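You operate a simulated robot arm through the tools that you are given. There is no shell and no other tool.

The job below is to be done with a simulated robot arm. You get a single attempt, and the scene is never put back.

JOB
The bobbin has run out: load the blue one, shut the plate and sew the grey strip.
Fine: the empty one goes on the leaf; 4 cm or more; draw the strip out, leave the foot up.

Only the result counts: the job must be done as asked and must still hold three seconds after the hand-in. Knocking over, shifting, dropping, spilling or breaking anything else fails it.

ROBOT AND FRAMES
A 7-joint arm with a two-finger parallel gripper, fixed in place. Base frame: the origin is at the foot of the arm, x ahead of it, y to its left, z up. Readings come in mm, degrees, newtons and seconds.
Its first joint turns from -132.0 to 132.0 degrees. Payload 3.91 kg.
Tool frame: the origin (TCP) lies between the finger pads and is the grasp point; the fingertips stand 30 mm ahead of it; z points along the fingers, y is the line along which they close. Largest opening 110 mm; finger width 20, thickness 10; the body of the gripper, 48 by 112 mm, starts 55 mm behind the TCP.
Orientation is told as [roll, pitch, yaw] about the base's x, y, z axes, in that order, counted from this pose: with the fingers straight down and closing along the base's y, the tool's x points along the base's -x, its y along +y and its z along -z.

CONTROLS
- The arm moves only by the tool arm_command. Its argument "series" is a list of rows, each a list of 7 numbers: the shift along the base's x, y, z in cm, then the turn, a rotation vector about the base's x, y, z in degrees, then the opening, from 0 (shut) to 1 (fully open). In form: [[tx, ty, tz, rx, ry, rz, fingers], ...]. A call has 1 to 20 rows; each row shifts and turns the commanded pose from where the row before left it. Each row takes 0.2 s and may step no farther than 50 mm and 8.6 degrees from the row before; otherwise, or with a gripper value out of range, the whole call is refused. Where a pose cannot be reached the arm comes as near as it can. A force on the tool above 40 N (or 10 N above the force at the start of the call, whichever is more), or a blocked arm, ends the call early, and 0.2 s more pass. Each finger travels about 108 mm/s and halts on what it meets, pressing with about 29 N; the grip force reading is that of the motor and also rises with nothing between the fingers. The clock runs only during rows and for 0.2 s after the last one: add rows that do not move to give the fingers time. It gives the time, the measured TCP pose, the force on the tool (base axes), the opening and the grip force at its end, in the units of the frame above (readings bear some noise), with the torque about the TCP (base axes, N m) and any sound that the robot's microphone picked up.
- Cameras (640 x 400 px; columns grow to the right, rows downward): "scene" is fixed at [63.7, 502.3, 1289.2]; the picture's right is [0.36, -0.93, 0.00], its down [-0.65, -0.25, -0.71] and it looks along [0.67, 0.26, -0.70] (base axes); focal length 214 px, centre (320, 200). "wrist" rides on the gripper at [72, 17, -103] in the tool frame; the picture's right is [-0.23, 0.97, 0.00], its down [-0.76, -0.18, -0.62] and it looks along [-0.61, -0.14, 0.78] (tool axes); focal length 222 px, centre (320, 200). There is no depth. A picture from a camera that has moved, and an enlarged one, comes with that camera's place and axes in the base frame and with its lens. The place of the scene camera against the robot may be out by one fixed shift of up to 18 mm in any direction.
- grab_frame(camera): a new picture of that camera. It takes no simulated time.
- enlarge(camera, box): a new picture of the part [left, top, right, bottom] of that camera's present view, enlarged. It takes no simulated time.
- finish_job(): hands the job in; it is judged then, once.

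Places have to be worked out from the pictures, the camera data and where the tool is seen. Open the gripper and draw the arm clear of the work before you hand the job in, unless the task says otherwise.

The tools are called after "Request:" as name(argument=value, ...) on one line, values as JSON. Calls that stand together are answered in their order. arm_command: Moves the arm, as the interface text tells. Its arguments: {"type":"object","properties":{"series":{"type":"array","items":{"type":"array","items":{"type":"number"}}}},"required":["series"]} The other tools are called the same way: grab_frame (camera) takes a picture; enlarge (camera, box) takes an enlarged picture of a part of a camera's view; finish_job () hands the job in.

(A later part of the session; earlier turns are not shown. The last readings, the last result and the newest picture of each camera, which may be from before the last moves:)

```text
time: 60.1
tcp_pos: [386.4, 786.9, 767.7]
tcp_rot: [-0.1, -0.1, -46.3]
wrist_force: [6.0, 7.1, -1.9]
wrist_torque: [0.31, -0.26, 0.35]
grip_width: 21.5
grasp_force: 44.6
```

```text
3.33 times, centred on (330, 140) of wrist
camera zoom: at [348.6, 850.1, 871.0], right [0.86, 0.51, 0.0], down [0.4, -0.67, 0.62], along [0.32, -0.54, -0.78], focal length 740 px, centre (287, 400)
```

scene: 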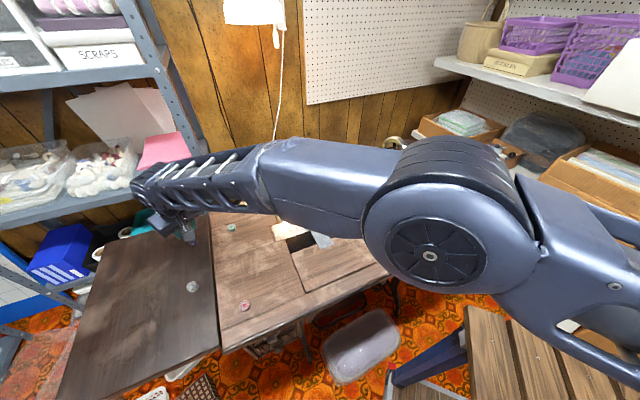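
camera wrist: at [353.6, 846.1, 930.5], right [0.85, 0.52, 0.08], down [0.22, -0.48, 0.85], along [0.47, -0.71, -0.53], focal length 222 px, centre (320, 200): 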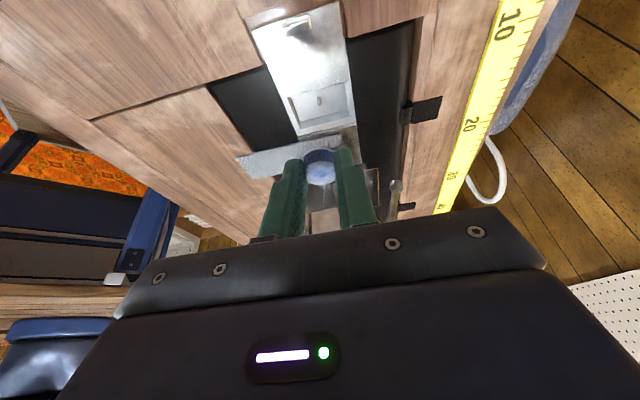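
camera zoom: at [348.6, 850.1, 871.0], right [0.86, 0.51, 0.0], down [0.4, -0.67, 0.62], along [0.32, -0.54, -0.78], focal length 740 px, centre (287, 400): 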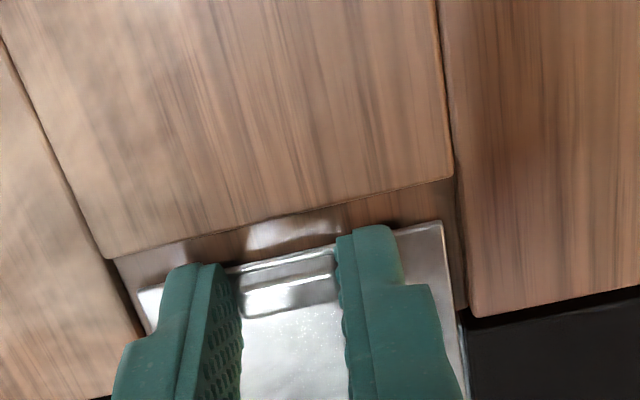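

Rib held. I slide the plate right 4.5 cm toward shut.

Request:
arm_command(series=[[0.04, 0.04, 0, 0, 0, 0, 0.15], [0.345, -0.362, 0, 0, 0, 0, 0.15], [0.345, -0.362, 0, 0, 0, 0, 0.15], [0.345, -0.362, 0, 0, 0, 0, 0.15], [0.345, -0.362, 0, 0, 0, 0, 0.15], [0.345, -0.362, 0, 0, 0, 0, 0.15], [0.345, -0.362, 0, 0, 0, 0, 0.15], [0.345, -0.362, 0, 0, 0, 0, 0.15], [0.345, -0.362, 0, 0, 0, 0, 0.15], [0.345, -0.362, 0, 0, 0, 0, 0.15], [0, 0, 0, 0, 0, 0, 0.15]])

Request:
grab_frame(camera="wrist")

Request:
enlarge(camera="scene", box=[270, 180, 330, 230])

```text
time: 62.5
tcp_pos: [416.3, 755.9, 768.0]
tcp_rot: [-0.1, 0.0, -46.3]
wrist_force: [9.6, 9.1, -3.8]
wrist_torque: [0.69, -0.04, 0.36]
grip_width: 21.6
grasp_force: 45.4
```

```text
taken
camera wrist: at [379.0, 819.8, 871.0], right [0.86, 0.51, 0.0], down [0.4, -0.67, 0.62], along [0.32, -0.54, -0.78], focal length 222 px, centre (320, 200)
```

wrist: 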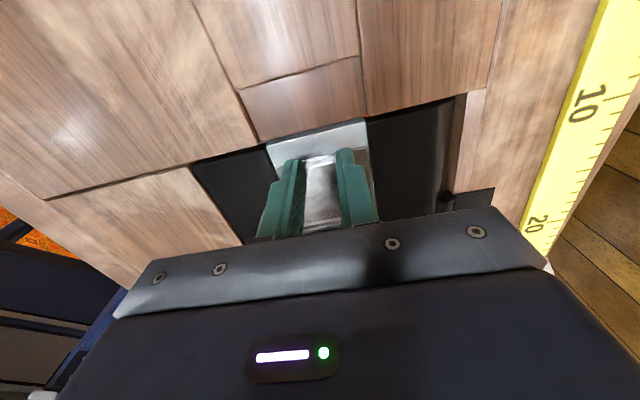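

```text
8.00 times, centred on (300, 205) of scene
camera zoom: at [63.7, 502.3, 1289.2], right [0.36, -0.93, 0.0], down [-0.65, -0.25, -0.71], along [0.67, 0.26, -0.7], focal length 1716 px, centre (480, 160)
```

zoom: 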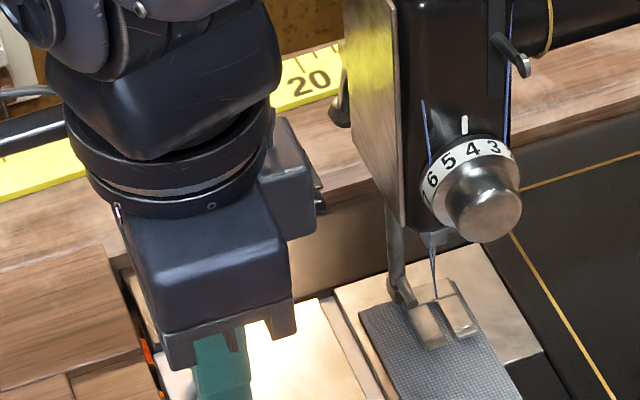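

About 6–7 mm of gap remains. I go on in 1.5 mm steps until the stop.

Request:
arm_command(series=[[0.138, -0.145, 0, 0, 0, 0, 0.15], [0.138, -0.145, 0, 0, 0, 0, 0.15], [0.104, -0.109, 0, 0, 0, 0, 0.15], [0, 0, 0, 0, 0, 0, 0.15]])

Request:
enlarge(camera="scene", box=[270, 180, 330, 230])

```text
time: 63.5
tcp_pos: [421.1, 751.6, 766.6]
tcp_rot: [-0.2, 0.0, -46.3]
wrist_force: [9.8, 10.7, -2.5]
wrist_torque: [0.66, -0.12, 0.4]
grip_width: 21.8
grasp_force: 45.3
```

```text
8.00 times, centred on (300, 205) of scene
camera zoom: at [63.7, 502.3, 1289.2], right [0.36, -0.93, 0.0], down [-0.65, -0.25, -0.71], along [0.67, 0.26, -0.7], focal length 1716 px, centre (480, 160)
```

zoom: 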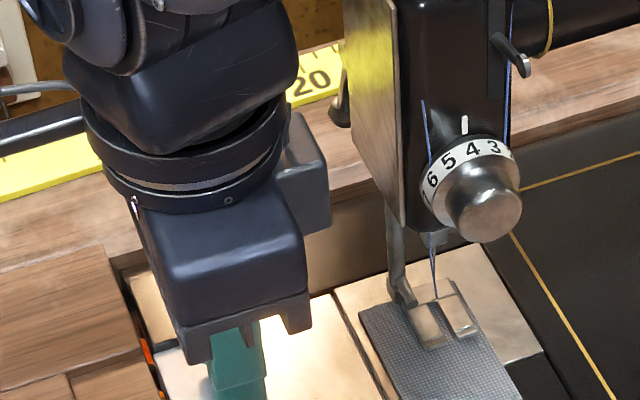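

Nearly shut; I push 1 mm at a time to the stop.

Request:
arm_command(series=[[0.069, -0.072, 0, 0, 0, 0, 0.15], [0.069, -0.072, 0, 0, 0, 0, 0.15], [0.035, -0.036, 0, 0, 0, 0, 0.15], [0, 0, 0, 0, 0, 0, 0.15]])

Request:
enlarge(camera="scene", box=[270, 180, 330, 230])

```text
time: 64.5
tcp_pos: [420.6, 751.9, 767.1]
tcp_rot: [-0.1, 0.2, -46.2]
wrist_force: [-9.6, 19.5, 2.7]
wrist_torque: [0.75, 0.36, 0.3]
grip_width: 21.5
grasp_force: 45.1
```

```text
8.00 times, centred on (300, 205) of scene
camera zoom: at [63.7, 502.3, 1289.2], right [0.36, -0.93, 0.0], down [-0.65, -0.25, -0.71], along [0.67, 0.26, -0.7], focal length 1716 px, centre (480, 160)
```

zoom: 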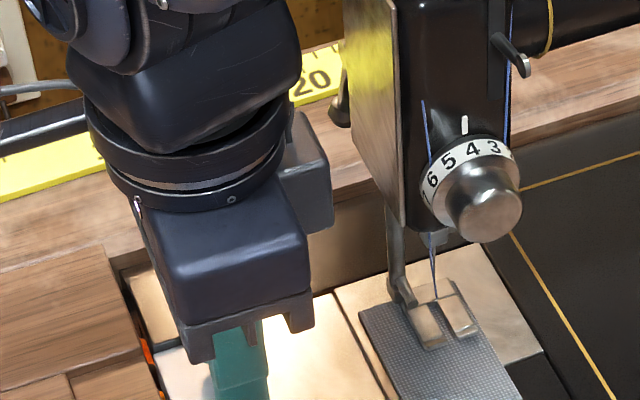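

The force now pushes back ~20 N along the slide, so the plate is at its stop. I release, rise and check the plate.

Request:
arm_command(series=[[-0.05, 0.05, 0, 0, 0, 0, 0.15], [0, 0, 0, 0, 0, 0, 0.25], [0, 0, 0, 0, 0, 0, 0.35], [0, 0, 1, 0, 0, 0, 0.35], [0, 0, 3, 0, 0, 0, 0.4], [-0.8, 0.8, 4, 0, 0, 0, 0.4], [-1.5, 1.5, 3, 0, 0, 0, 0.6], [0, 0, 0, 0, 0, 0, 0.8]])

Request:
enlarge(camera="wrist", box=[250, 80, 410, 200])

Request:
enlarge(camera="scene", box=[270, 140, 360, 230])

```text
time: 66.3
tcp_pos: [401.6, 770.4, 876.8]
tcp_rot: [-0.2, 0.0, -46.3]
wrist_force: [0.0, 0.8, -0.6]
wrist_torque: [0.03, -0.01, 0.01]
grip_width: 88.0
grasp_force: 0.1
```

```text
3.33 times, centred on (330, 140) of wrist
camera zoom: at [363.7, 834.8, 980.5], right [0.86, 0.51, 0.0], down [0.4, -0.67, 0.62], along [0.32, -0.54, -0.78], focal length 740 px, centre (287, 400)
```

zoom: 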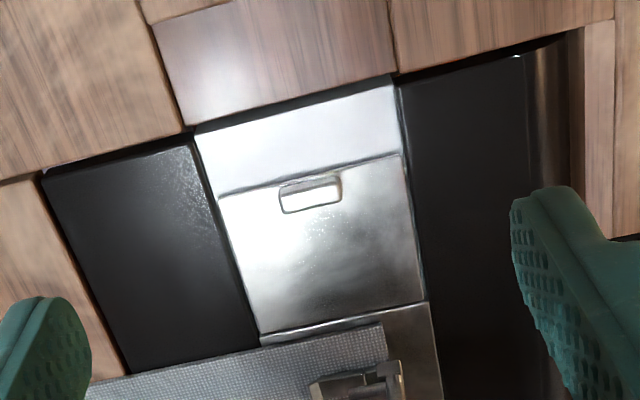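

```text
4.44 times, centred on (315, 185) of scene
camera zoom: at [63.7, 502.3, 1289.2], right [0.36, -0.93, 0.0], down [-0.65, -0.25, -0.71], along [0.67, 0.26, -0.7], focal length 953 px, centre (342, 267)
```

zoom: 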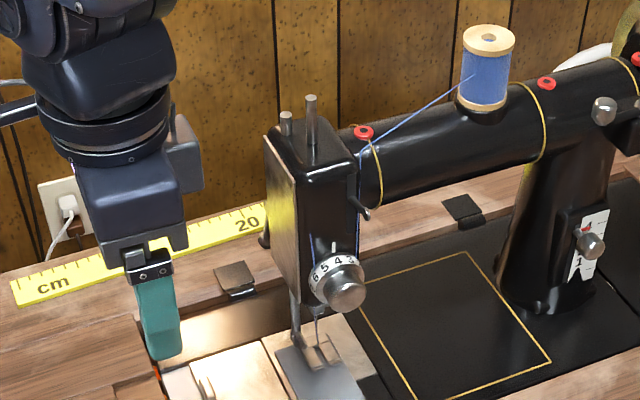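

The plate is shut as at the start. Next I study the presser-foot lifter, the stitch lever and the handwheel in the scene view.

Request:
enlarge(camera="scene", box=[296, 160, 336, 220])

Request:
enlarge(camera="scene", box=[375, 130, 425, 170])

Request:
enlarge(camera="scene", box=[360, 170, 420, 220])

Request:
enlarge(camera="scene", box=[310, 200, 340, 225])

```text
6.67 times, centred on (316, 190) of scene
camera zoom: at [63.7, 502.3, 1289.2], right [0.36, -0.93, 0.0], down [-0.65, -0.25, -0.71], along [0.67, 0.26, -0.7], focal length 1430 px, centre (347, 267)
```

zoom: 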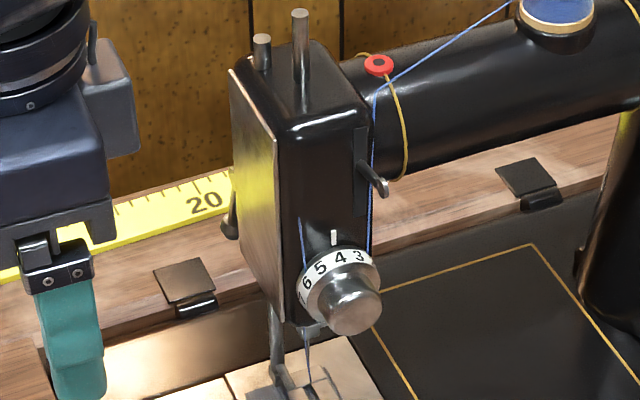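

```text
10.00 times, centred on (400, 150) of scene
camera zoom: at [63.7, 502.3, 1289.2], right [0.36, -0.93, 0.0], down [-0.65, -0.25, -0.71], along [0.67, 0.26, -0.7], focal length 2145 px, centre (-480, 700)
```

zoom: 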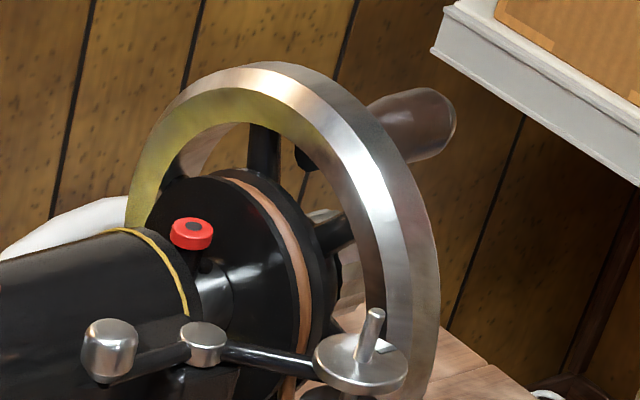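

```text
8.00 times, centred on (390, 195) of scene
camera zoom: at [63.7, 502.3, 1289.2], right [0.36, -0.93, 0.0], down [-0.65, -0.25, -0.71], along [0.67, 0.26, -0.7], focal length 1716 px, centre (-240, 240)
```

zoom: 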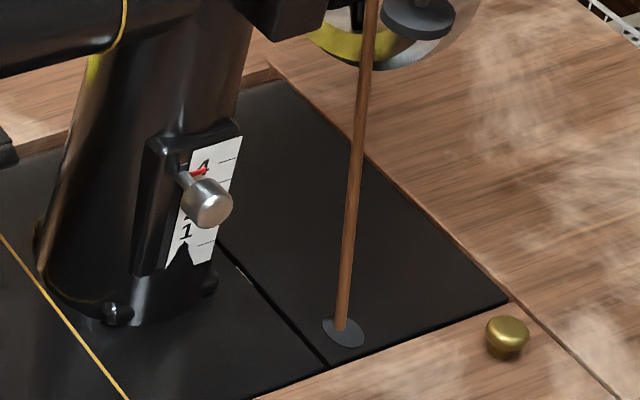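

```text
16.00 times, centred on (325, 212) of scene
camera zoom: at [63.7, 502.3, 1289.2], right [0.36, -0.93, 0.0], down [-0.65, -0.25, -0.71], along [0.67, 0.26, -0.7], focal length 3432 px, centre (240, 0)
```

zoom: 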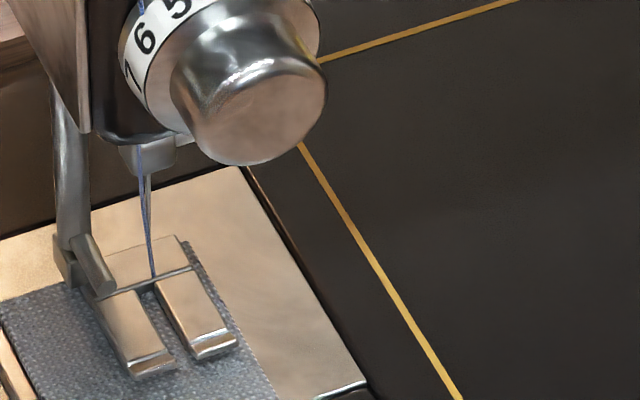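

The stitch lever stands near 4, and the handwheel has a spinner handle on its right. To see the lifter and the foot from the side, I tilt the wrist camera 35° toward the head from the left.

Request:
arm_command(series=[[0.5, 0.6, 0.8, -5.07, -4.83, 0, 0.9], [0.5, 0.6, 0.8, -5.07, -4.83, 0, 1], [0.6, 0.8, 0.8, -5.07, -4.83, 0, 1], [0.6, 0.8, 0.4, -5.07, -4.83, 0, 1], [0.6, 0.7, 0.2, -5.07, -4.83, 0, 1], [0, 0, 0, 0, 0, 0, 1]])

Request:
grab_frame(camera="wrist")

Request:
enlarge(camera="wrist", box=[240, 60, 400, 220])

```text
time: 67.7
tcp_pos: [428.1, 808.0, 907.1]
tcp_rot: [-0.2, -35.1, -46.3]
wrist_force: [-0.1, -0.1, -0.1]
wrist_torque: [0.01, -0.01, -0.03]
grip_width: 110.2
grasp_force: 0.2
```

```text
taken
camera wrist: at [358.1, 904.1, 950.0], right [0.83, 0.54, 0.13], down [0.06, -0.31, 0.95], along [0.55, -0.78, -0.29], focal length 222 px, centre (320, 200)
```

wrist: 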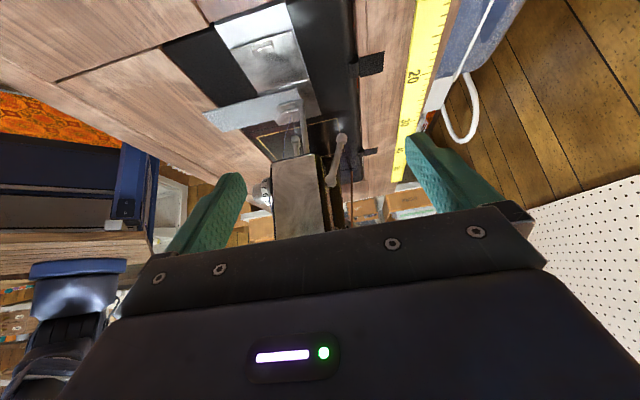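

```text
2.50 times, centred on (320, 140) of wrist
camera zoom: at [358.1, 904.1, 950.0], right [0.83, 0.54, 0.13], down [0.06, -0.31, 0.95], along [0.55, -0.78, -0.29], focal length 555 px, centre (320, 350)
```

zoom: 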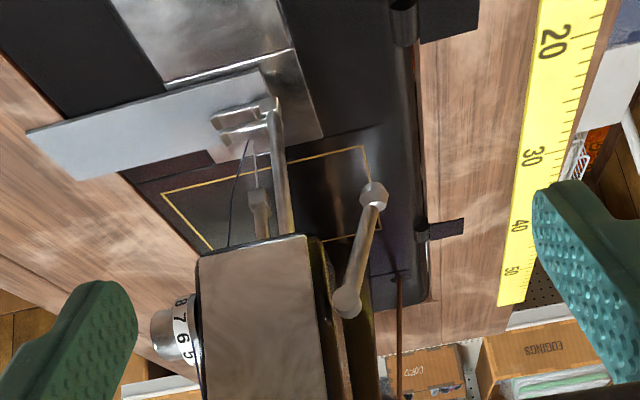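

The lifter lever is visible: pivot behind the head, with a knob hanging low and back. I zoom into the foot and the lever.

Request:
enlarge(camera="wrist", box=[260, 85, 340, 145])

Request:
enlarge(camera="wrist", box=[300, 120, 370, 200])

Request:
enlarge(camera="scene", box=[310, 195, 335, 220])

```text
6.67 times, centred on (300, 115) of wrist
camera zoom: at [358.1, 904.1, 950.0], right [0.83, 0.54, 0.13], down [0.06, -0.31, 0.95], along [0.55, -0.78, -0.29], focal length 1481 px, centre (453, 767)
```

zoom: 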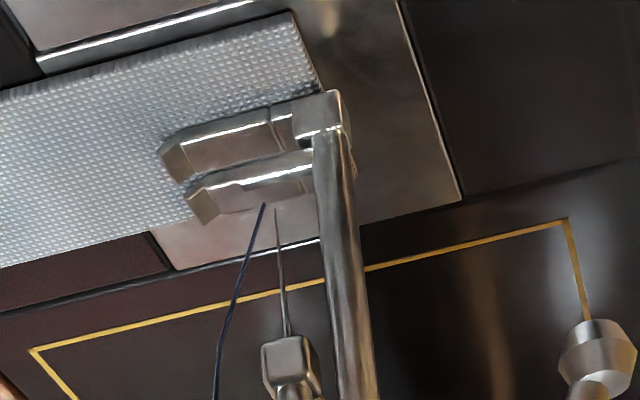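

```text
5.00 times, centred on (335, 160) of wrist
camera zoom: at [358.1, 904.1, 950.0], right [0.83, 0.54, 0.13], down [0.06, -0.31, 0.95], along [0.55, -0.78, -0.29], focal length 1111 px, centre (245, 400)
```

zoom: 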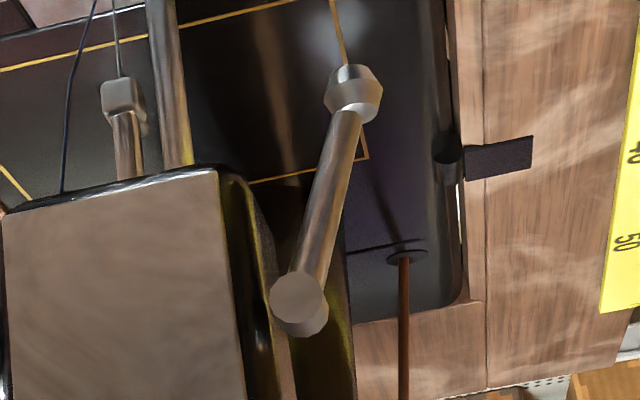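

```text
16.00 times, centred on (322, 208) of scene
camera zoom: at [63.7, 502.3, 1289.2], right [0.36, -0.93, 0.0], down [-0.65, -0.25, -0.71], along [0.67, 0.26, -0.7], focal length 3432 px, centre (280, 80)
```

zoom: 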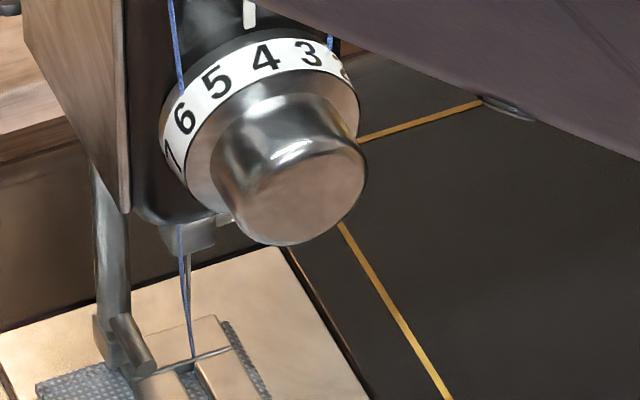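

The lever hangs straight down and the foot rests on the strip, so the foot is down and ready for sewing. Now I straighten, rise well above the machine and swing over to look at the handwheel.

Request:
arm_command(series=[[0, 0, 5, 5.07, 4.83, 0, 0.5], [0, 0, 5, 5.07, 4.83, 0, 0.5], [0, 0, 5, 5.07, 4.83, 0, 0.5], [0, 0, 5, 5.07, 4.83, 0, 0.5], [0, 0, 5, 5.07, 4.83, 0, 0.5], [0, -1, 3, 0, 0, 8.5, 0.5], [2, -3, 0, 0, 0, 8.5, 0.5], [2, -3, 0, 0, 0, 8.5, 0.5], [2, -3, 0, 0, 0, 8.5, 0.5], [2, -3, 0, 0, 0, 8.5, 0.5], [2, -3, 0, 0, 0, 8.5, 0.5], [2, -3, 0, 0, 0, 8.5, 0.5], [0, 0, 0, 0, 0, 0, 0.5]])

Request:
grab_frame(camera="wrist")

Request:
grab_frame(camera="scene")

```text
time: 70.5
tcp_pos: [547.3, 618.3, 1187.1]
tcp_rot: [-0.1, 0.0, 13.2]
wrist_force: [0.2, -0.1, -0.9]
wrist_torque: [0.01, -0.01, 0.0]
grip_width: 55.0
grasp_force: 0.0
```

```text
taken
camera wrist: at [472.1, 617.3, 1289.8], right [0.0, 1.0, 0.0], down [0.78, 0.0, 0.62], along [0.62, 0.0, -0.78], focal length 222 px, centre (320, 200)
```

wrist: 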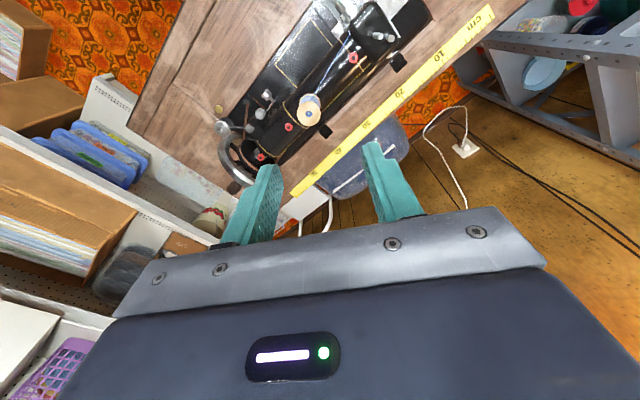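

```text
taken
```

scene: 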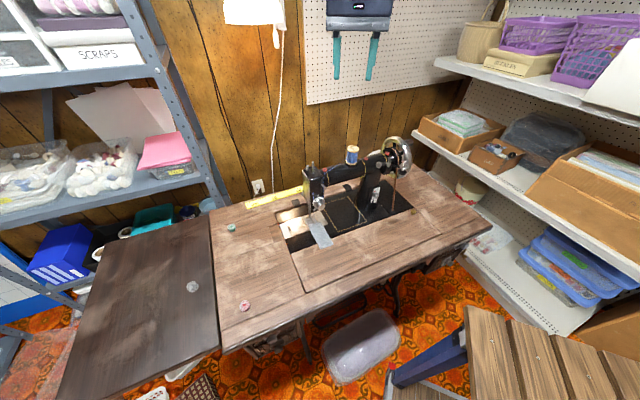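

The view from above shows the wheel and the shelf to its right. I zoom in on both.

Request:
enlarge(camera="wrist", box=[180, 90, 300, 190])

Request:
enlarge(camera="wrist", box=[0, 60, 260, 260])

Request:
enlarge(camera="scene", box=[370, 50, 640, 230])

```text
4.00 times, centred on (240, 140) of wrist
camera zoom: at [472.1, 617.3, 1289.8], right [0.0, 1.0, 0.0], down [0.78, 0.0, 0.62], along [0.62, 0.0, -0.78], focal length 888 px, centre (640, 440)
```

zoom: 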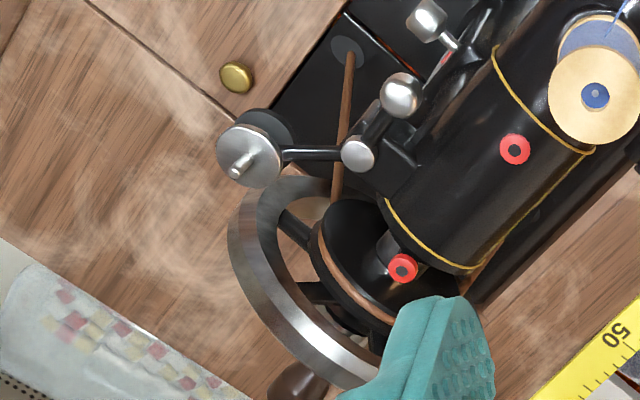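

```text
2.00 times, centred on (130, 160) of wrist
camera zoom: at [472.1, 617.3, 1289.8], right [0.0, 1.0, 0.0], down [0.78, 0.0, 0.62], along [0.62, 0.0, -0.78], focal length 444 px, centre (700, 280)
```

zoom: 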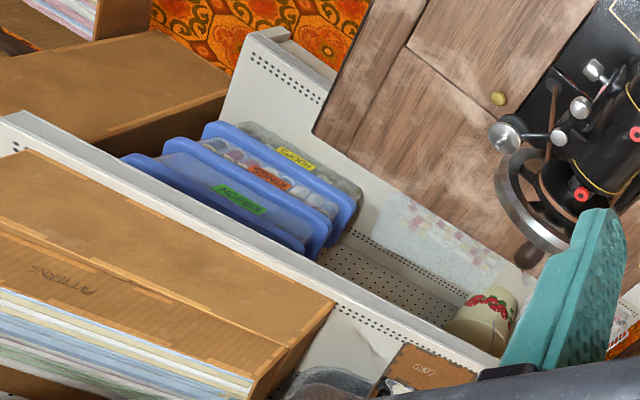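

```text
2.22 times, centred on (505, 140) of scene
camera zoom: at [63.7, 502.3, 1289.2], right [0.36, -0.93, 0.0], down [-0.65, -0.25, -0.71], along [0.67, 0.26, -0.7], focal length 477 px, centre (-91, 333)
```

zoom: 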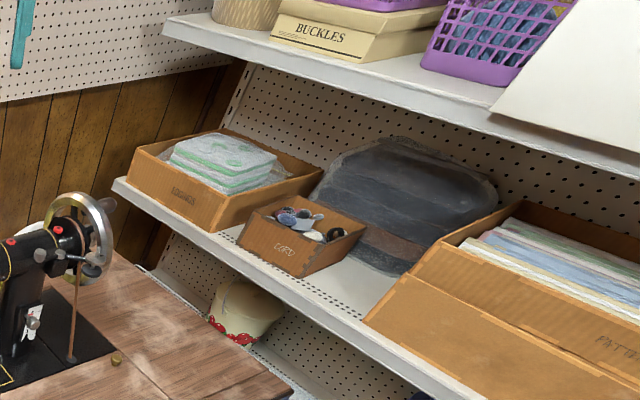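

The shelf is far enough off; the wheel's right side looks free apart from the bobbin winder in front. I swing to the right of the wheel with the camera outboard (yaw ≈133.6°) to look at the handle.

Request:
arm_command(series=[[1.25, -1.29, 0, 0, 0, 8.03, 0.5], [1.25, -1.29, 0, 0, 0, 8.03, 0.5], [1.25, -1.29, 0, 0, 0, 8.03, 0.5], [1.25, -1.29, 0, 0, 0, 8.03, 0.5], [1.25, -1.29, 0, 0, 0, 8.03, 0.5], [1.25, -1.29, 0, 0, 0, 8.03, 0.5], [1.25, -1.29, 0, 0, 0, 8.03, 0.5], [1.25, -1.29, 0, 0, 0, 8.03, 0.5], [1.25, -1.29, 0, 0, 0, 8.03, 0.5], [1.25, -1.29, 0, 0, 0, 8.03, 0.5], [1.25, -1.29, 0, 0, 0, 8.03, 0.5], [1.25, -1.29, 0, 0, 0, 8.03, 0.5], [1.25, -1.29, 0, 0, 0, 8.03, 0.5], [1.25, -1.29, 0, 0, 0, 8.03, 0.5], [1.25, -1.29, 0, 0, 0, 8.03, 0.5], [0, 0, 0, 0, 0, 0, 0.7]])

Request:
grab_frame(camera="wrist")

Request:
enlarge(camera="wrist", box=[230, 80, 410, 220])

Request:
enlarge(camera="scene", box=[360, 60, 480, 180])

```text
time: 73.9
tcp_pos: [735.4, 427.3, 1185.4]
tcp_rot: [-0.3, 0.0, 133.7]
wrist_force: [-0.1, 0.0, -0.1]
wrist_torque: [0.02, 0.0, -0.02]
grip_width: 76.8
grasp_force: 0.0
```

```text
taken
camera wrist: at [772.1, 362.1, 1290.7], right [-0.86, -0.51, 0.0], down [-0.4, 0.67, 0.62], along [-0.32, 0.54, -0.78], focal length 222 px, centre (320, 200)
```

wrist: 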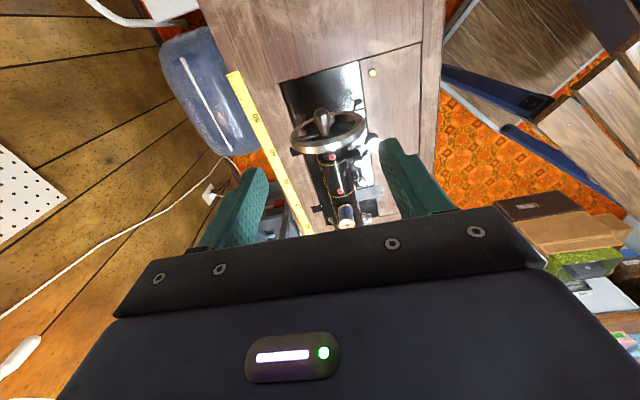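

```text
2.86 times, centred on (320, 150) of wrist
camera zoom: at [772.1, 362.1, 1290.7], right [-0.86, -0.51, 0.0], down [-0.4, 0.67, 0.62], along [-0.32, 0.54, -0.78], focal length 635 px, centre (320, 343)
```

zoom: 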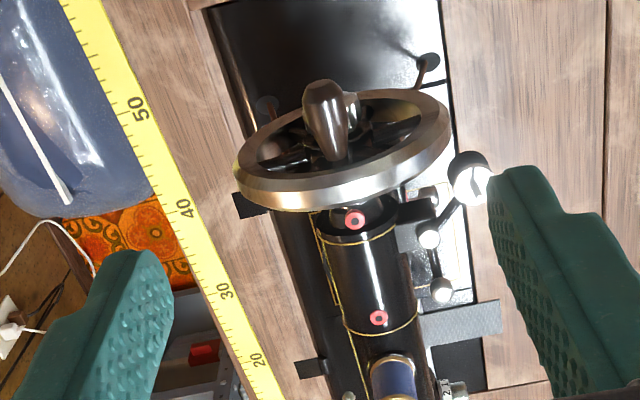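

```text
3.33 times, centred on (420, 120) of scene
camera zoom: at [63.7, 502.3, 1289.2], right [0.36, -0.93, 0.0], down [-0.65, -0.25, -0.71], along [0.67, 0.26, -0.7], focal length 715 px, centre (-13, 467)
```

zoom: 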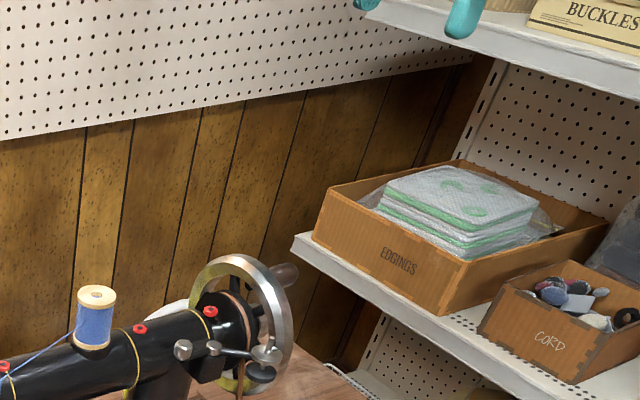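

The wheel and its spinner handle are seen from above. I lower and tilt 40° toward the wheel to look at its face nearly square-on.

Request:
arm_command(series=[[0.6, -0.9, -2, 5.79, 5.52, 0, 0.7], [0.6, -0.9, -3, 5.79, 5.52, 0, 0.7], [0.4, -0.8, -4.2, 5.79, 5.52, 0, 0.7], [0, -0.5, -5, 5.79, 5.52, 0, 0.7], [0, 0, -5, 5.79, 5.52, 0, 0.7], [0, 0, 0, 0, 0, 0, 0.7]])

Request:
grab_frame(camera="wrist")

Request:
enlarge(camera="wrist", box=[220, 60, 420, 220])

Request:
enlarge(camera="scene", box=[360, 100, 480, 200])

```text
refused: row 4 steps farther than a row can; nothing moved
```

```text
taken
camera wrist: at [772.1, 362.1, 1290.7], right [-0.86, -0.51, 0.0], down [-0.4, 0.67, 0.62], along [-0.32, 0.54, -0.78], focal length 222 px, centre (320, 200)
```

wrist: 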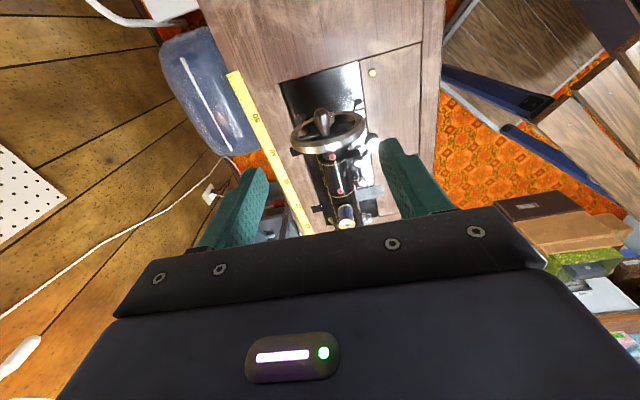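

```text
2.50 times, centred on (320, 140) of wrist
camera zoom: at [772.1, 362.1, 1290.7], right [-0.86, -0.51, 0.0], down [-0.4, 0.67, 0.62], along [-0.32, 0.54, -0.78], focal length 555 px, centre (320, 350)
```

zoom: 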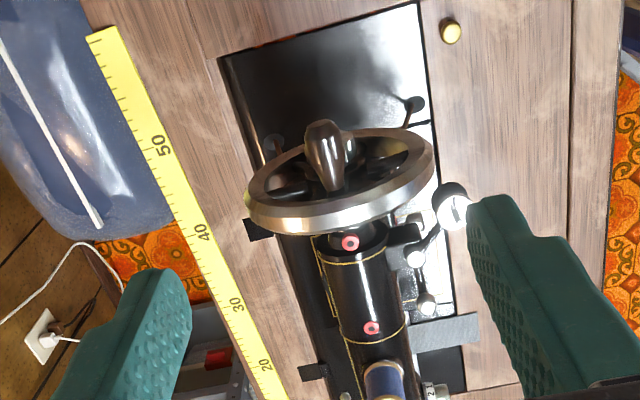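

```text
4.00 times, centred on (420, 150) of scene
camera zoom: at [63.7, 502.3, 1289.2], right [0.36, -0.93, 0.0], down [-0.65, -0.25, -0.71], along [0.67, 0.26, -0.7], focal length 858 px, centre (-80, 400)
```

zoom: 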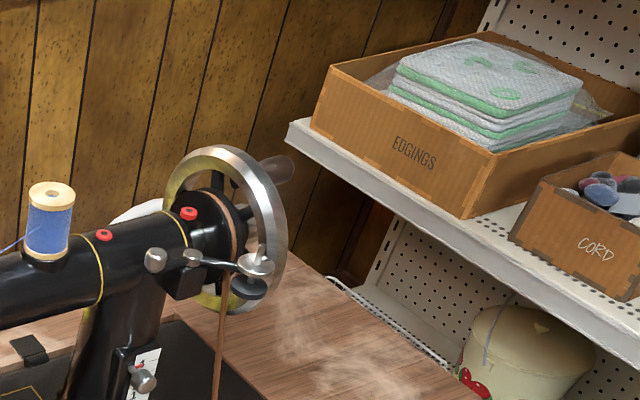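

One row exceeded the 50 mm step, so nothing moved. I repeat it with smaller rows.

Request:
arm_command(series=[[0.4, -0.7, -3, 5.79, 5.52, 0, 0.7], [0.4, -0.7, -3.2, 5.79, 5.52, 0, 0.7], [0.4, -0.7, -3.2, 5.79, 5.52, 0, 0.7], [0.2, -0.5, -3.2, 5.79, 5.52, 0, 0.7], [0.2, -0.5, -3.3, 5.79, 5.52, 0, 0.7], [0, 0, -3.3, 0, 0, 0, 0.7], [0, 0, 0, 0, 0, 0, 0.7]])

Request:
grab_frame(camera="wrist")

Request:
enlarge(camera="wrist", box=[220, 60, 420, 220])

Request:
enlarge(camera="scene", box=[360, 100, 480, 200])

```text
time: 75.5
tcp_pos: [750.6, 395.8, 993.4]
tcp_rot: [-0.3, -40.1, 133.7]
wrist_force: [0.1, -0.4, 0.8]
wrist_torque: [0.0, 0.0, 0.01]
grip_width: 77.1
grasp_force: 0.1
```

```text
taken
camera wrist: at [822.2, 294.9, 1026.8], right [-0.83, -0.55, 0.14], down [0.0, 0.25, 0.97], along [-0.56, 0.8, -0.21], focal length 222 px, centre (320, 200)
```

wrist: 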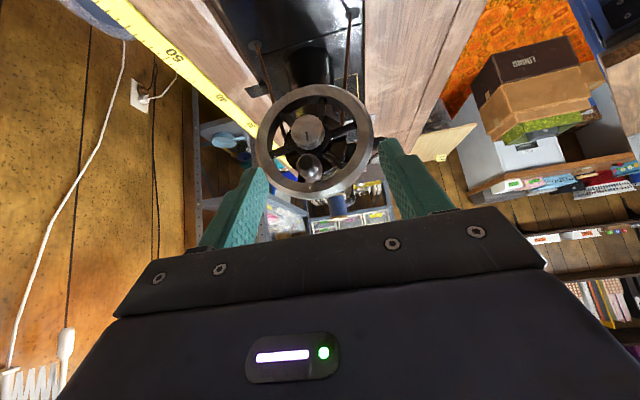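

```text
2.50 times, centred on (320, 140) of wrist
camera zoom: at [822.2, 294.9, 1026.8], right [-0.83, -0.55, 0.14], down [0.0, 0.25, 0.97], along [-0.56, 0.8, -0.21], focal length 555 px, centre (320, 350)
```

zoom: 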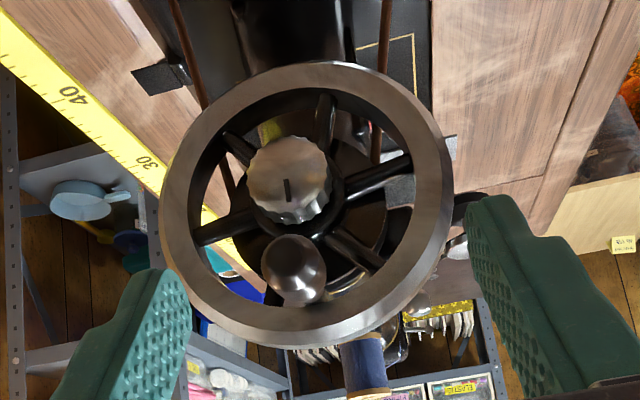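

```text
4.00 times, centred on (420, 150) of scene
camera zoom: at [63.7, 502.3, 1289.2], right [0.36, -0.93, 0.0], down [-0.65, -0.25, -0.71], along [0.67, 0.26, -0.7], focal length 858 px, centre (-80, 400)
```

zoom: 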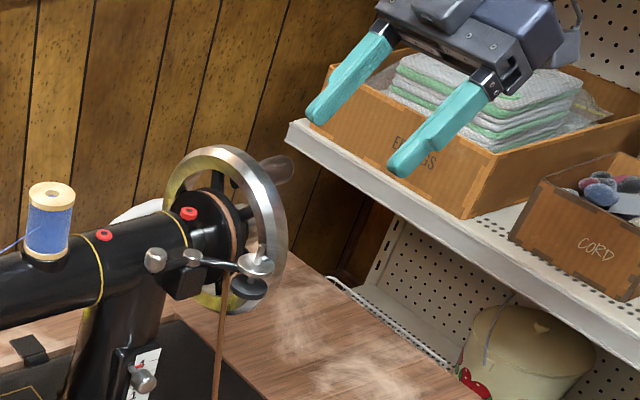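

The face-on view is clear: axis at about B=831, z=904; handle end at z≈956, so the handle is at the top, radius ≈52 mm, sticking out ~55 mm. I reduce the tilt to 20° and hover above the handle.

Request:
arm_command(series=[[0, 0, 1.5, -4.83, -4.6, 0, 0.6], [0, 0, 1.5, -4.83, -4.6, 0, 0.5], [-0.8, 1.2, 1, -4.82, -4.6, 0, 0.45], [-1.0, 1.7, 0, 0, 0, 0, 0.45], [-1.1, 1.7, 0, 0, 0, 0, 0.45], [-1.1, 1.7, -0.5, 0, 0, 0, 0.45], [0, 0, 0, 0, 0, 0, 0.45]])

Request:
enlarge(camera="wrist", box=[220, 60, 420, 220])

Request:
enlarge(camera="scene", box=[370, 100, 450, 180])

```text
time: 77.1
tcp_pos: [711.1, 456.9, 1029.6]
tcp_rot: [-0.2, -20.0, 133.7]
wrist_force: [0.1, 0.4, -0.1]
wrist_torque: [0.01, -0.03, 0.01]
grip_width: 49.5
grasp_force: 0.1
```

```text
2.50 times, centred on (320, 140) of wrist
camera zoom: at [769.6, 368.7, 1103.4], right [-0.85, -0.52, 0.07], down [-0.22, 0.48, 0.85], along [-0.47, 0.71, -0.53], focal length 555 px, centre (320, 350)
```

zoom: 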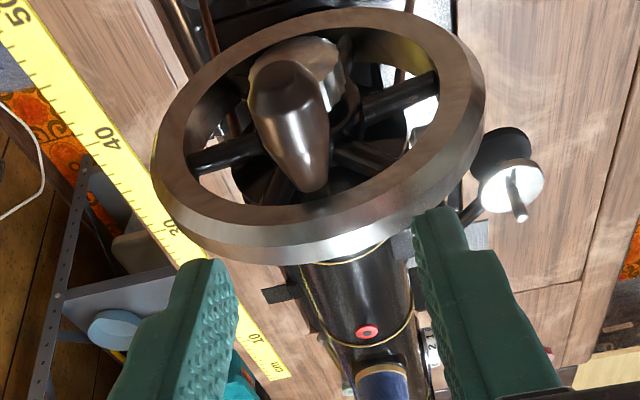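

```text
5.00 times, centred on (410, 140) of scene
camera zoom: at [63.7, 502.3, 1289.2], right [0.36, -0.93, 0.0], down [-0.65, -0.25, -0.71], along [0.67, 0.26, -0.7], focal length 1072 px, centre (-130, 500)
```

zoom: 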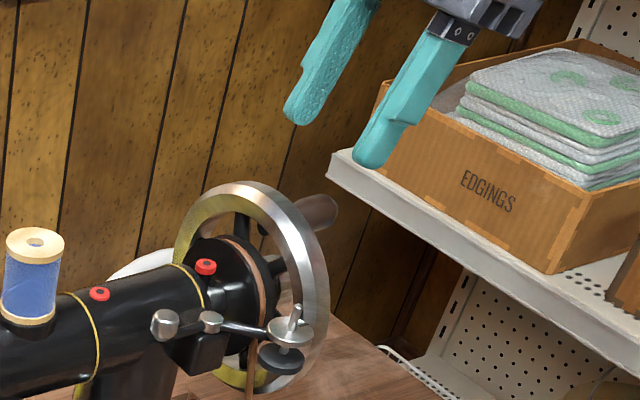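

The handle's end triangulates to B≈831, L≈-172, z≈957, and the TCP is centred over it. I lower the open fingers around the handle.

Request:
arm_command(series=[[0.05, 0.05, -2, 0, 0, 0, 0.45], [0, 0, -2.5, 0, 0, 0, 0.45], [0, 0, -2, 0, 0, 0, 0.45], [0, 0, 0, 0, 0, 0, 0.45]])

Request:
enlarge(camera="wrist", box=[220, 80, 420, 240])

Request:
enlarge(camera="scene", box=[370, 100, 450, 180])

```text
time: 78.1
tcp_pos: [711.9, 458.1, 965.0]
tcp_rot: [-0.1, -20.0, 133.6]
wrist_force: [0.1, 0.7, -0.2]
wrist_torque: [0.0, 0.01, 0.01]
grip_width: 49.7
grasp_force: 0.2
```

```text
2.50 times, centred on (320, 160) of wrist
camera zoom: at [770.8, 369.9, 1038.0], right [-0.85, -0.52, 0.07], down [-0.22, 0.48, 0.85], along [-0.47, 0.71, -0.53], focal length 555 px, centre (320, 300)
```

zoom: 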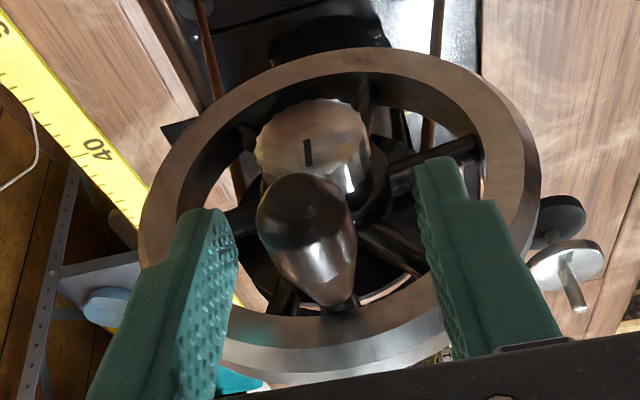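

```text
5.00 times, centred on (410, 140) of scene
camera zoom: at [63.7, 502.3, 1289.2], right [0.36, -0.93, 0.0], down [-0.65, -0.25, -0.71], along [0.67, 0.26, -0.7], focal length 1072 px, centre (-130, 500)
```

zoom: 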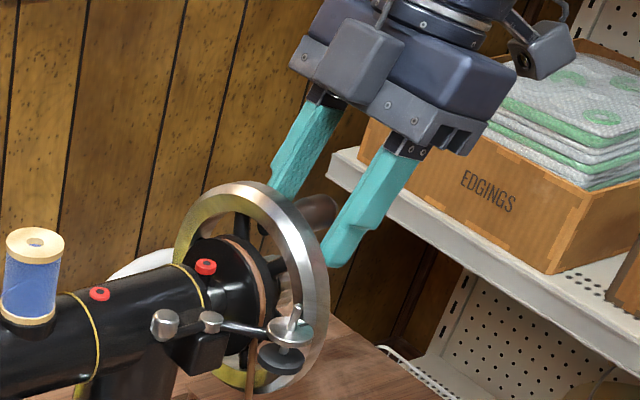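

The fingers straddle the handle well clear of the rim and knob. I close on it.

Request:
arm_command(series=[[0, 0, 0, 0, 0, 0, 0.35], [0, 0, 0, 0, 0, 0, 0.2], [0, 0, 0, 0, 0, 0, 0.1], [0, 0, 0, 0, 0, 0, 0.1]])

```text
time: 79.1
tcp_pos: [712.8, 456.9, 964.4]
tcp_rot: [-0.2, -20.0, 133.7]
wrist_force: [0.1, -1.0, 0.2]
wrist_torque: [0.09, 0.07, 1.1]
grip_width: 22.4
grasp_force: 45.3
```

Held at 22 mm. I turn the first 30° toward the operator (top forward) in three rows and watch the forces.

Request:
arm_command(series=[[-0.654, -0.623, -0.079, 0, 0, 0, 0.1], [-0.634, -0.604, -0.235, 0, 0, 0, 0.1], [-0.595, -0.567, -0.383, 0, 0, 0, 0.1], [0, 0, 0, 0, 0, 0, 0.1]])

Request:
enlarge(camera="wrist", box=[220, 80, 420, 240])

Request:
enlarge(camera="scene", box=[296, 140, 426, 230])

```text
time: 80.1
tcp_pos: [694.8, 438.6, 956.3]
tcp_rot: [-0.1, -20.1, 133.6]
wrist_force: [19.4, 12.4, -32.9]
wrist_torque: [0.49, 0.11, 0.77]
grip_width: 22.1
grasp_force: 44.9
```

```text
2.50 times, centred on (320, 160) of wrist
camera zoom: at [752.6, 351.5, 1029.3], right [-0.85, -0.52, 0.08], down [-0.22, 0.49, 0.85], along [-0.47, 0.71, -0.53], focal length 555 px, centre (320, 300)
```

zoom: 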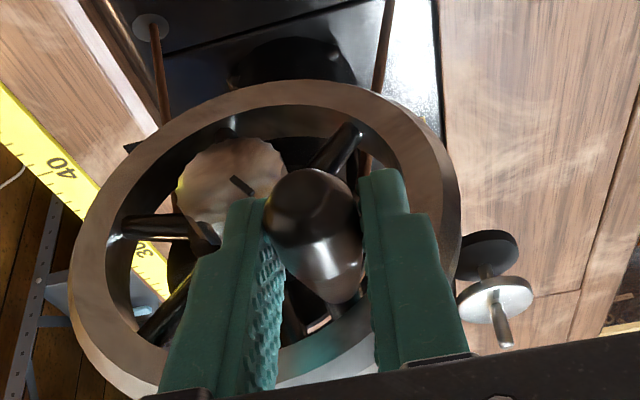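

```text
4.44 times, centred on (361, 185) of scene
camera zoom: at [63.7, 502.3, 1289.2], right [0.36, -0.93, 0.0], down [-0.65, -0.25, -0.71], along [0.67, 0.26, -0.7], focal length 953 px, centre (138, 267)
```

zoom: 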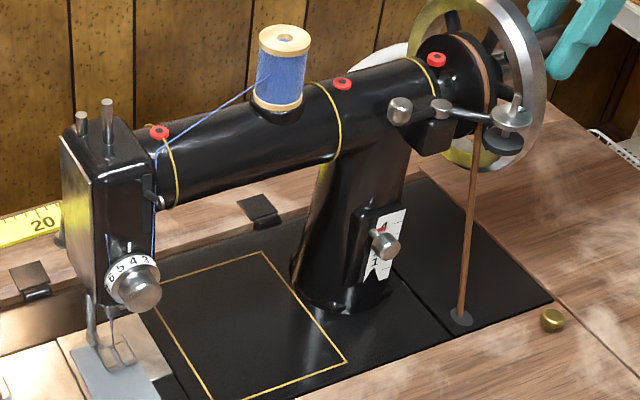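

The wheel turns the right way; the tool is being pulled down ~33 N, so the handle's true arc lies a bit lower than my model. I relieve by 2.5 mm and read again.

Request:
arm_command(series=[[0, 0, -0.25, 0, 0, 0, 0.1], [0, 0, 0, 0, 0, 0, 0.1]])

```text
time: 80.7
tcp_pos: [692.4, 438.3, 955.4]
tcp_rot: [-0.2, -20.0, 133.7]
wrist_force: [10.4, -6.3, -3.9]
wrist_torque: [-0.05, -0.11, 0.87]
grip_width: 22.1
grasp_force: 45.0
```

Forces are small now; the handle is at about 36° past top with radius ≈51–52 mm. I continue through 50° more in 10° rows.

Request:
arm_command(series=[[-0.485, -0.462, -0.59, 0, 0, 0, 0.1], [-0.405, -0.386, -0.7, 0, 0, 0, 0.1], [-0.319, -0.304, -0.79, 0, 0, 0, 0.1], [-0.203, -0.193, -0.85, 0, 0, 0, 0.1], [-0.101, -0.097, -0.89, 0, 0, 0, 0.1], [0, 0, 0, 0, 0, 0, 0.1]])

Request:
enlarge(camera="wrist", box=[220, 80, 420, 240])

```text
time: 81.8
tcp_pos: [680.9, 426.6, 921.8]
tcp_rot: [-0.6, -20.0, 133.8]
wrist_force: [9.0, 7.7, -1.2]
wrist_torque: [0.19, -0.03, 0.82]
grip_width: 22.3
grasp_force: 44.9
stopped in row 5: the force on the tool passed its limit at 41 N (the readings are from after the stop); the commanded pose is now the measured one
```

```text
2.50 times, centred on (320, 160) of wrist
camera zoom: at [739.0, 338.2, 995.1], right [-0.85, -0.52, 0.07], down [-0.22, 0.48, 0.85], along [-0.47, 0.71, -0.53], focal length 555 px, centre (320, 300)
```

zoom: 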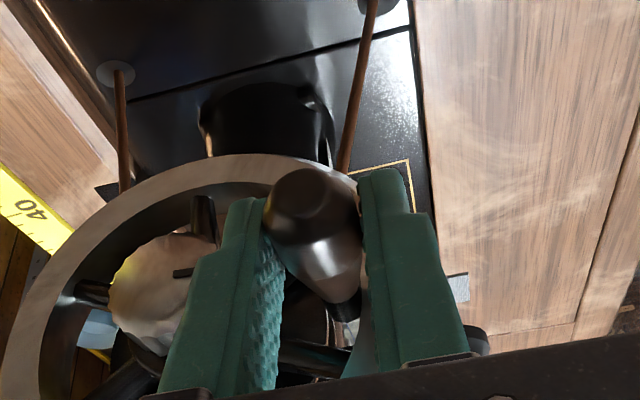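

A refit from the low-force points gives centre B≈833, handle radius ≈46.7 mm, and the handle now at about 85°. I continue to 130° on the corrected circle.

Request:
arm_command(series=[[-0.022, -0.021, -1.24, 0, 0, 0, 0.1], [0.268, 0.255, -1.16, 0, 0, 0, 0.1], [0.471, 0.449, -1.03, 0, 0, 0, 0.1], [0, 0, 0, 0, 0, 0, 0.1]])

Request:
enlarge(camera="wrist", box=[220, 80, 420, 240])

Request:
enlarge(camera="scene", box=[296, 140, 426, 230])

```text
time: 82.8
tcp_pos: [689.5, 434.3, 889.7]
tcp_rot: [-0.7, -20.0, 133.7]
wrist_force: [2.9, 1.1, 1.9]
wrist_torque: [0.28, 0.24, 1.12]
grip_width: 22.2
grasp_force: 44.8
stopped in row 4: the force on the tool passed its limit at 41 N (the readings are from after the stop); the commanded pose is now the measured one
```

```text
2.50 times, centred on (320, 160) of wrist
camera zoom: at [747.3, 346.5, 961.7], right [-0.85, -0.52, 0.07], down [-0.22, 0.48, 0.85], along [-0.47, 0.71, -0.53], focal length 555 px, centre (320, 300)
```

zoom: 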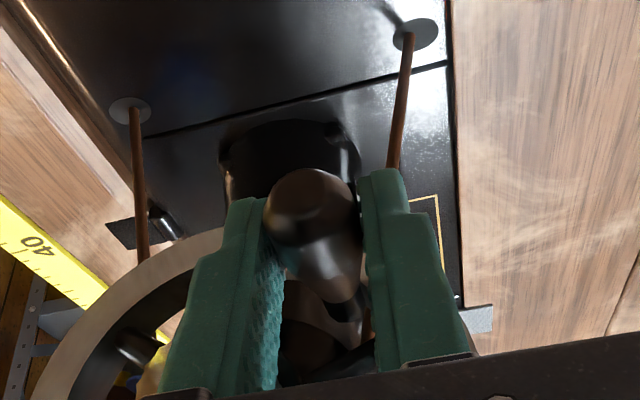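

```text
4.44 times, centred on (361, 185) of scene
camera zoom: at [63.7, 502.3, 1289.2], right [0.36, -0.93, 0.0], down [-0.65, -0.25, -0.71], along [0.67, 0.26, -0.7], focal length 953 px, centre (138, 267)
```

zoom: 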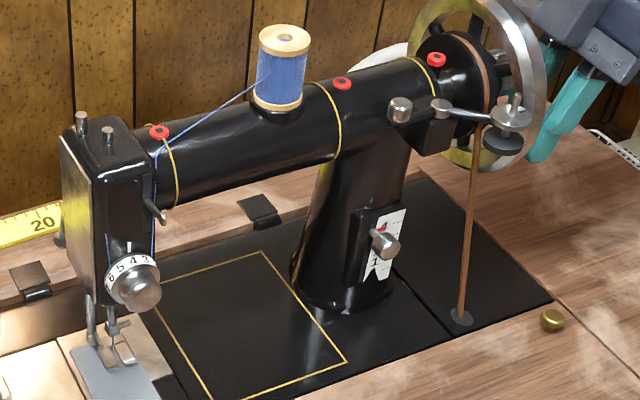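

The take-up and needle bar are moving, so the wheel drives the machine. Refit: centre (B 832, TCP z 920), radius 44.5 mm, handle now at ~132°. I go on to 205°.

Request:
arm_command(series=[[0.55, 0.524, -0.62, 0, 0, 0, 0.1], [0.746, 0.711, -0.53, 0, 0, 0, 0.1], [0.818, 0.78, -0.25, 0, 0, 0, 0.1], [0.84, 0.8, 0.05, 0, 0, 0, 0.1], [0.804, 0.766, 0.35, 0, 0, 0, 0.1], [0, 0, 0, 0, 0, 0, 0.1]])

```text
time: 84.4
tcp_pos: [724.9, 470.7, 877.1]
tcp_rot: [-0.5, -20.0, 133.8]
wrist_force: [1.4, 3.2, -11.8]
wrist_torque: [-0.15, -0.23, 1.09]
grip_width: 22.1
grasp_force: 44.6
stopped in row 6: the force on the tool passed its limit at 41 N (the readings are from after the stop); the commanded pose is now the measured one
```

Good progress to about 202°. With the centre refined to (B 833, TCP z 918.5) and radius 45.4, I continue through the back of the circle up to the top again.

Request:
arm_command(series=[[0.767, 0.731, 0.5, 0, 0, 0, 0.1], [0.615, 0.587, 0.83, 0, 0, 0, 0.1], [0.434, 0.414, 1.02, 0, 0, 0, 0.1], [0.232, 0.221, 1.14, 0, 0, 0, 0.1], [0.014, 0.014, 1.19, 0, 0, 0, 0.1], [-0.21, -0.2, 1.15, 0, 0, 0, 0.1], [-0.42, -0.4, 1.03, 0, 0, 0, 0.1], [-0.601, -0.573, 0.85, 0, 0, 0, 0.1], [-0.738, -0.704, 0.6, 0, 0, 0, 0.1], [-0.825, -0.787, 0.32, 0, 0, 0, 0.1], [-0.862, -0.821, 0.02, 0, 0, 0, 0.1], [0, 0, 0, 0, 0, 0, 0.1]])

Request:
enlarge(camera="scene", box=[296, 140, 426, 230])

Request:
enlarge(camera="wrist", box=[220, 80, 420, 240])

```text
time: 87.0
tcp_pos: [710.7, 454.6, 965.2]
tcp_rot: [-0.6, -20.0, 133.6]
wrist_force: [19.6, -16.8, -4.3]
wrist_torque: [-0.54, -0.55, 0.9]
grip_width: 22.4
grasp_force: 44.9
```

```text
4.44 times, centred on (361, 185) of scene
camera zoom: at [63.7, 502.3, 1289.2], right [0.36, -0.93, 0.0], down [-0.65, -0.25, -0.71], along [0.67, 0.26, -0.7], focal length 953 px, centre (138, 267)
```

zoom: 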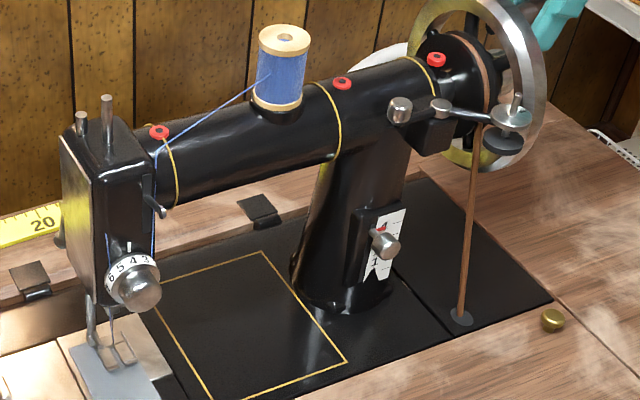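

```text
2.50 times, centred on (320, 160) of wrist
camera zoom: at [769.2, 367.0, 1038.0], right [-0.85, -0.51, 0.07], down [-0.22, 0.48, 0.85], along [-0.47, 0.71, -0.53], focal length 555 px, centre (320, 300)
```

zoom: 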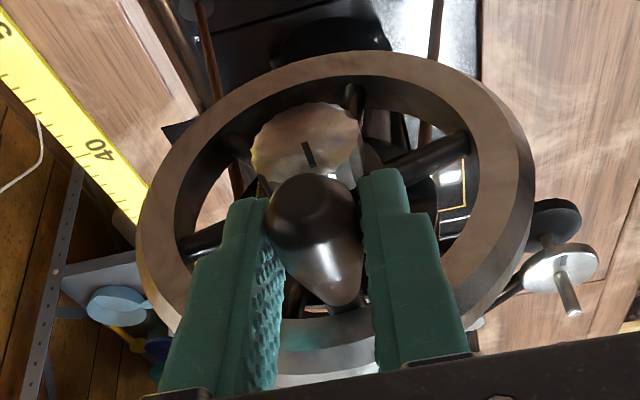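

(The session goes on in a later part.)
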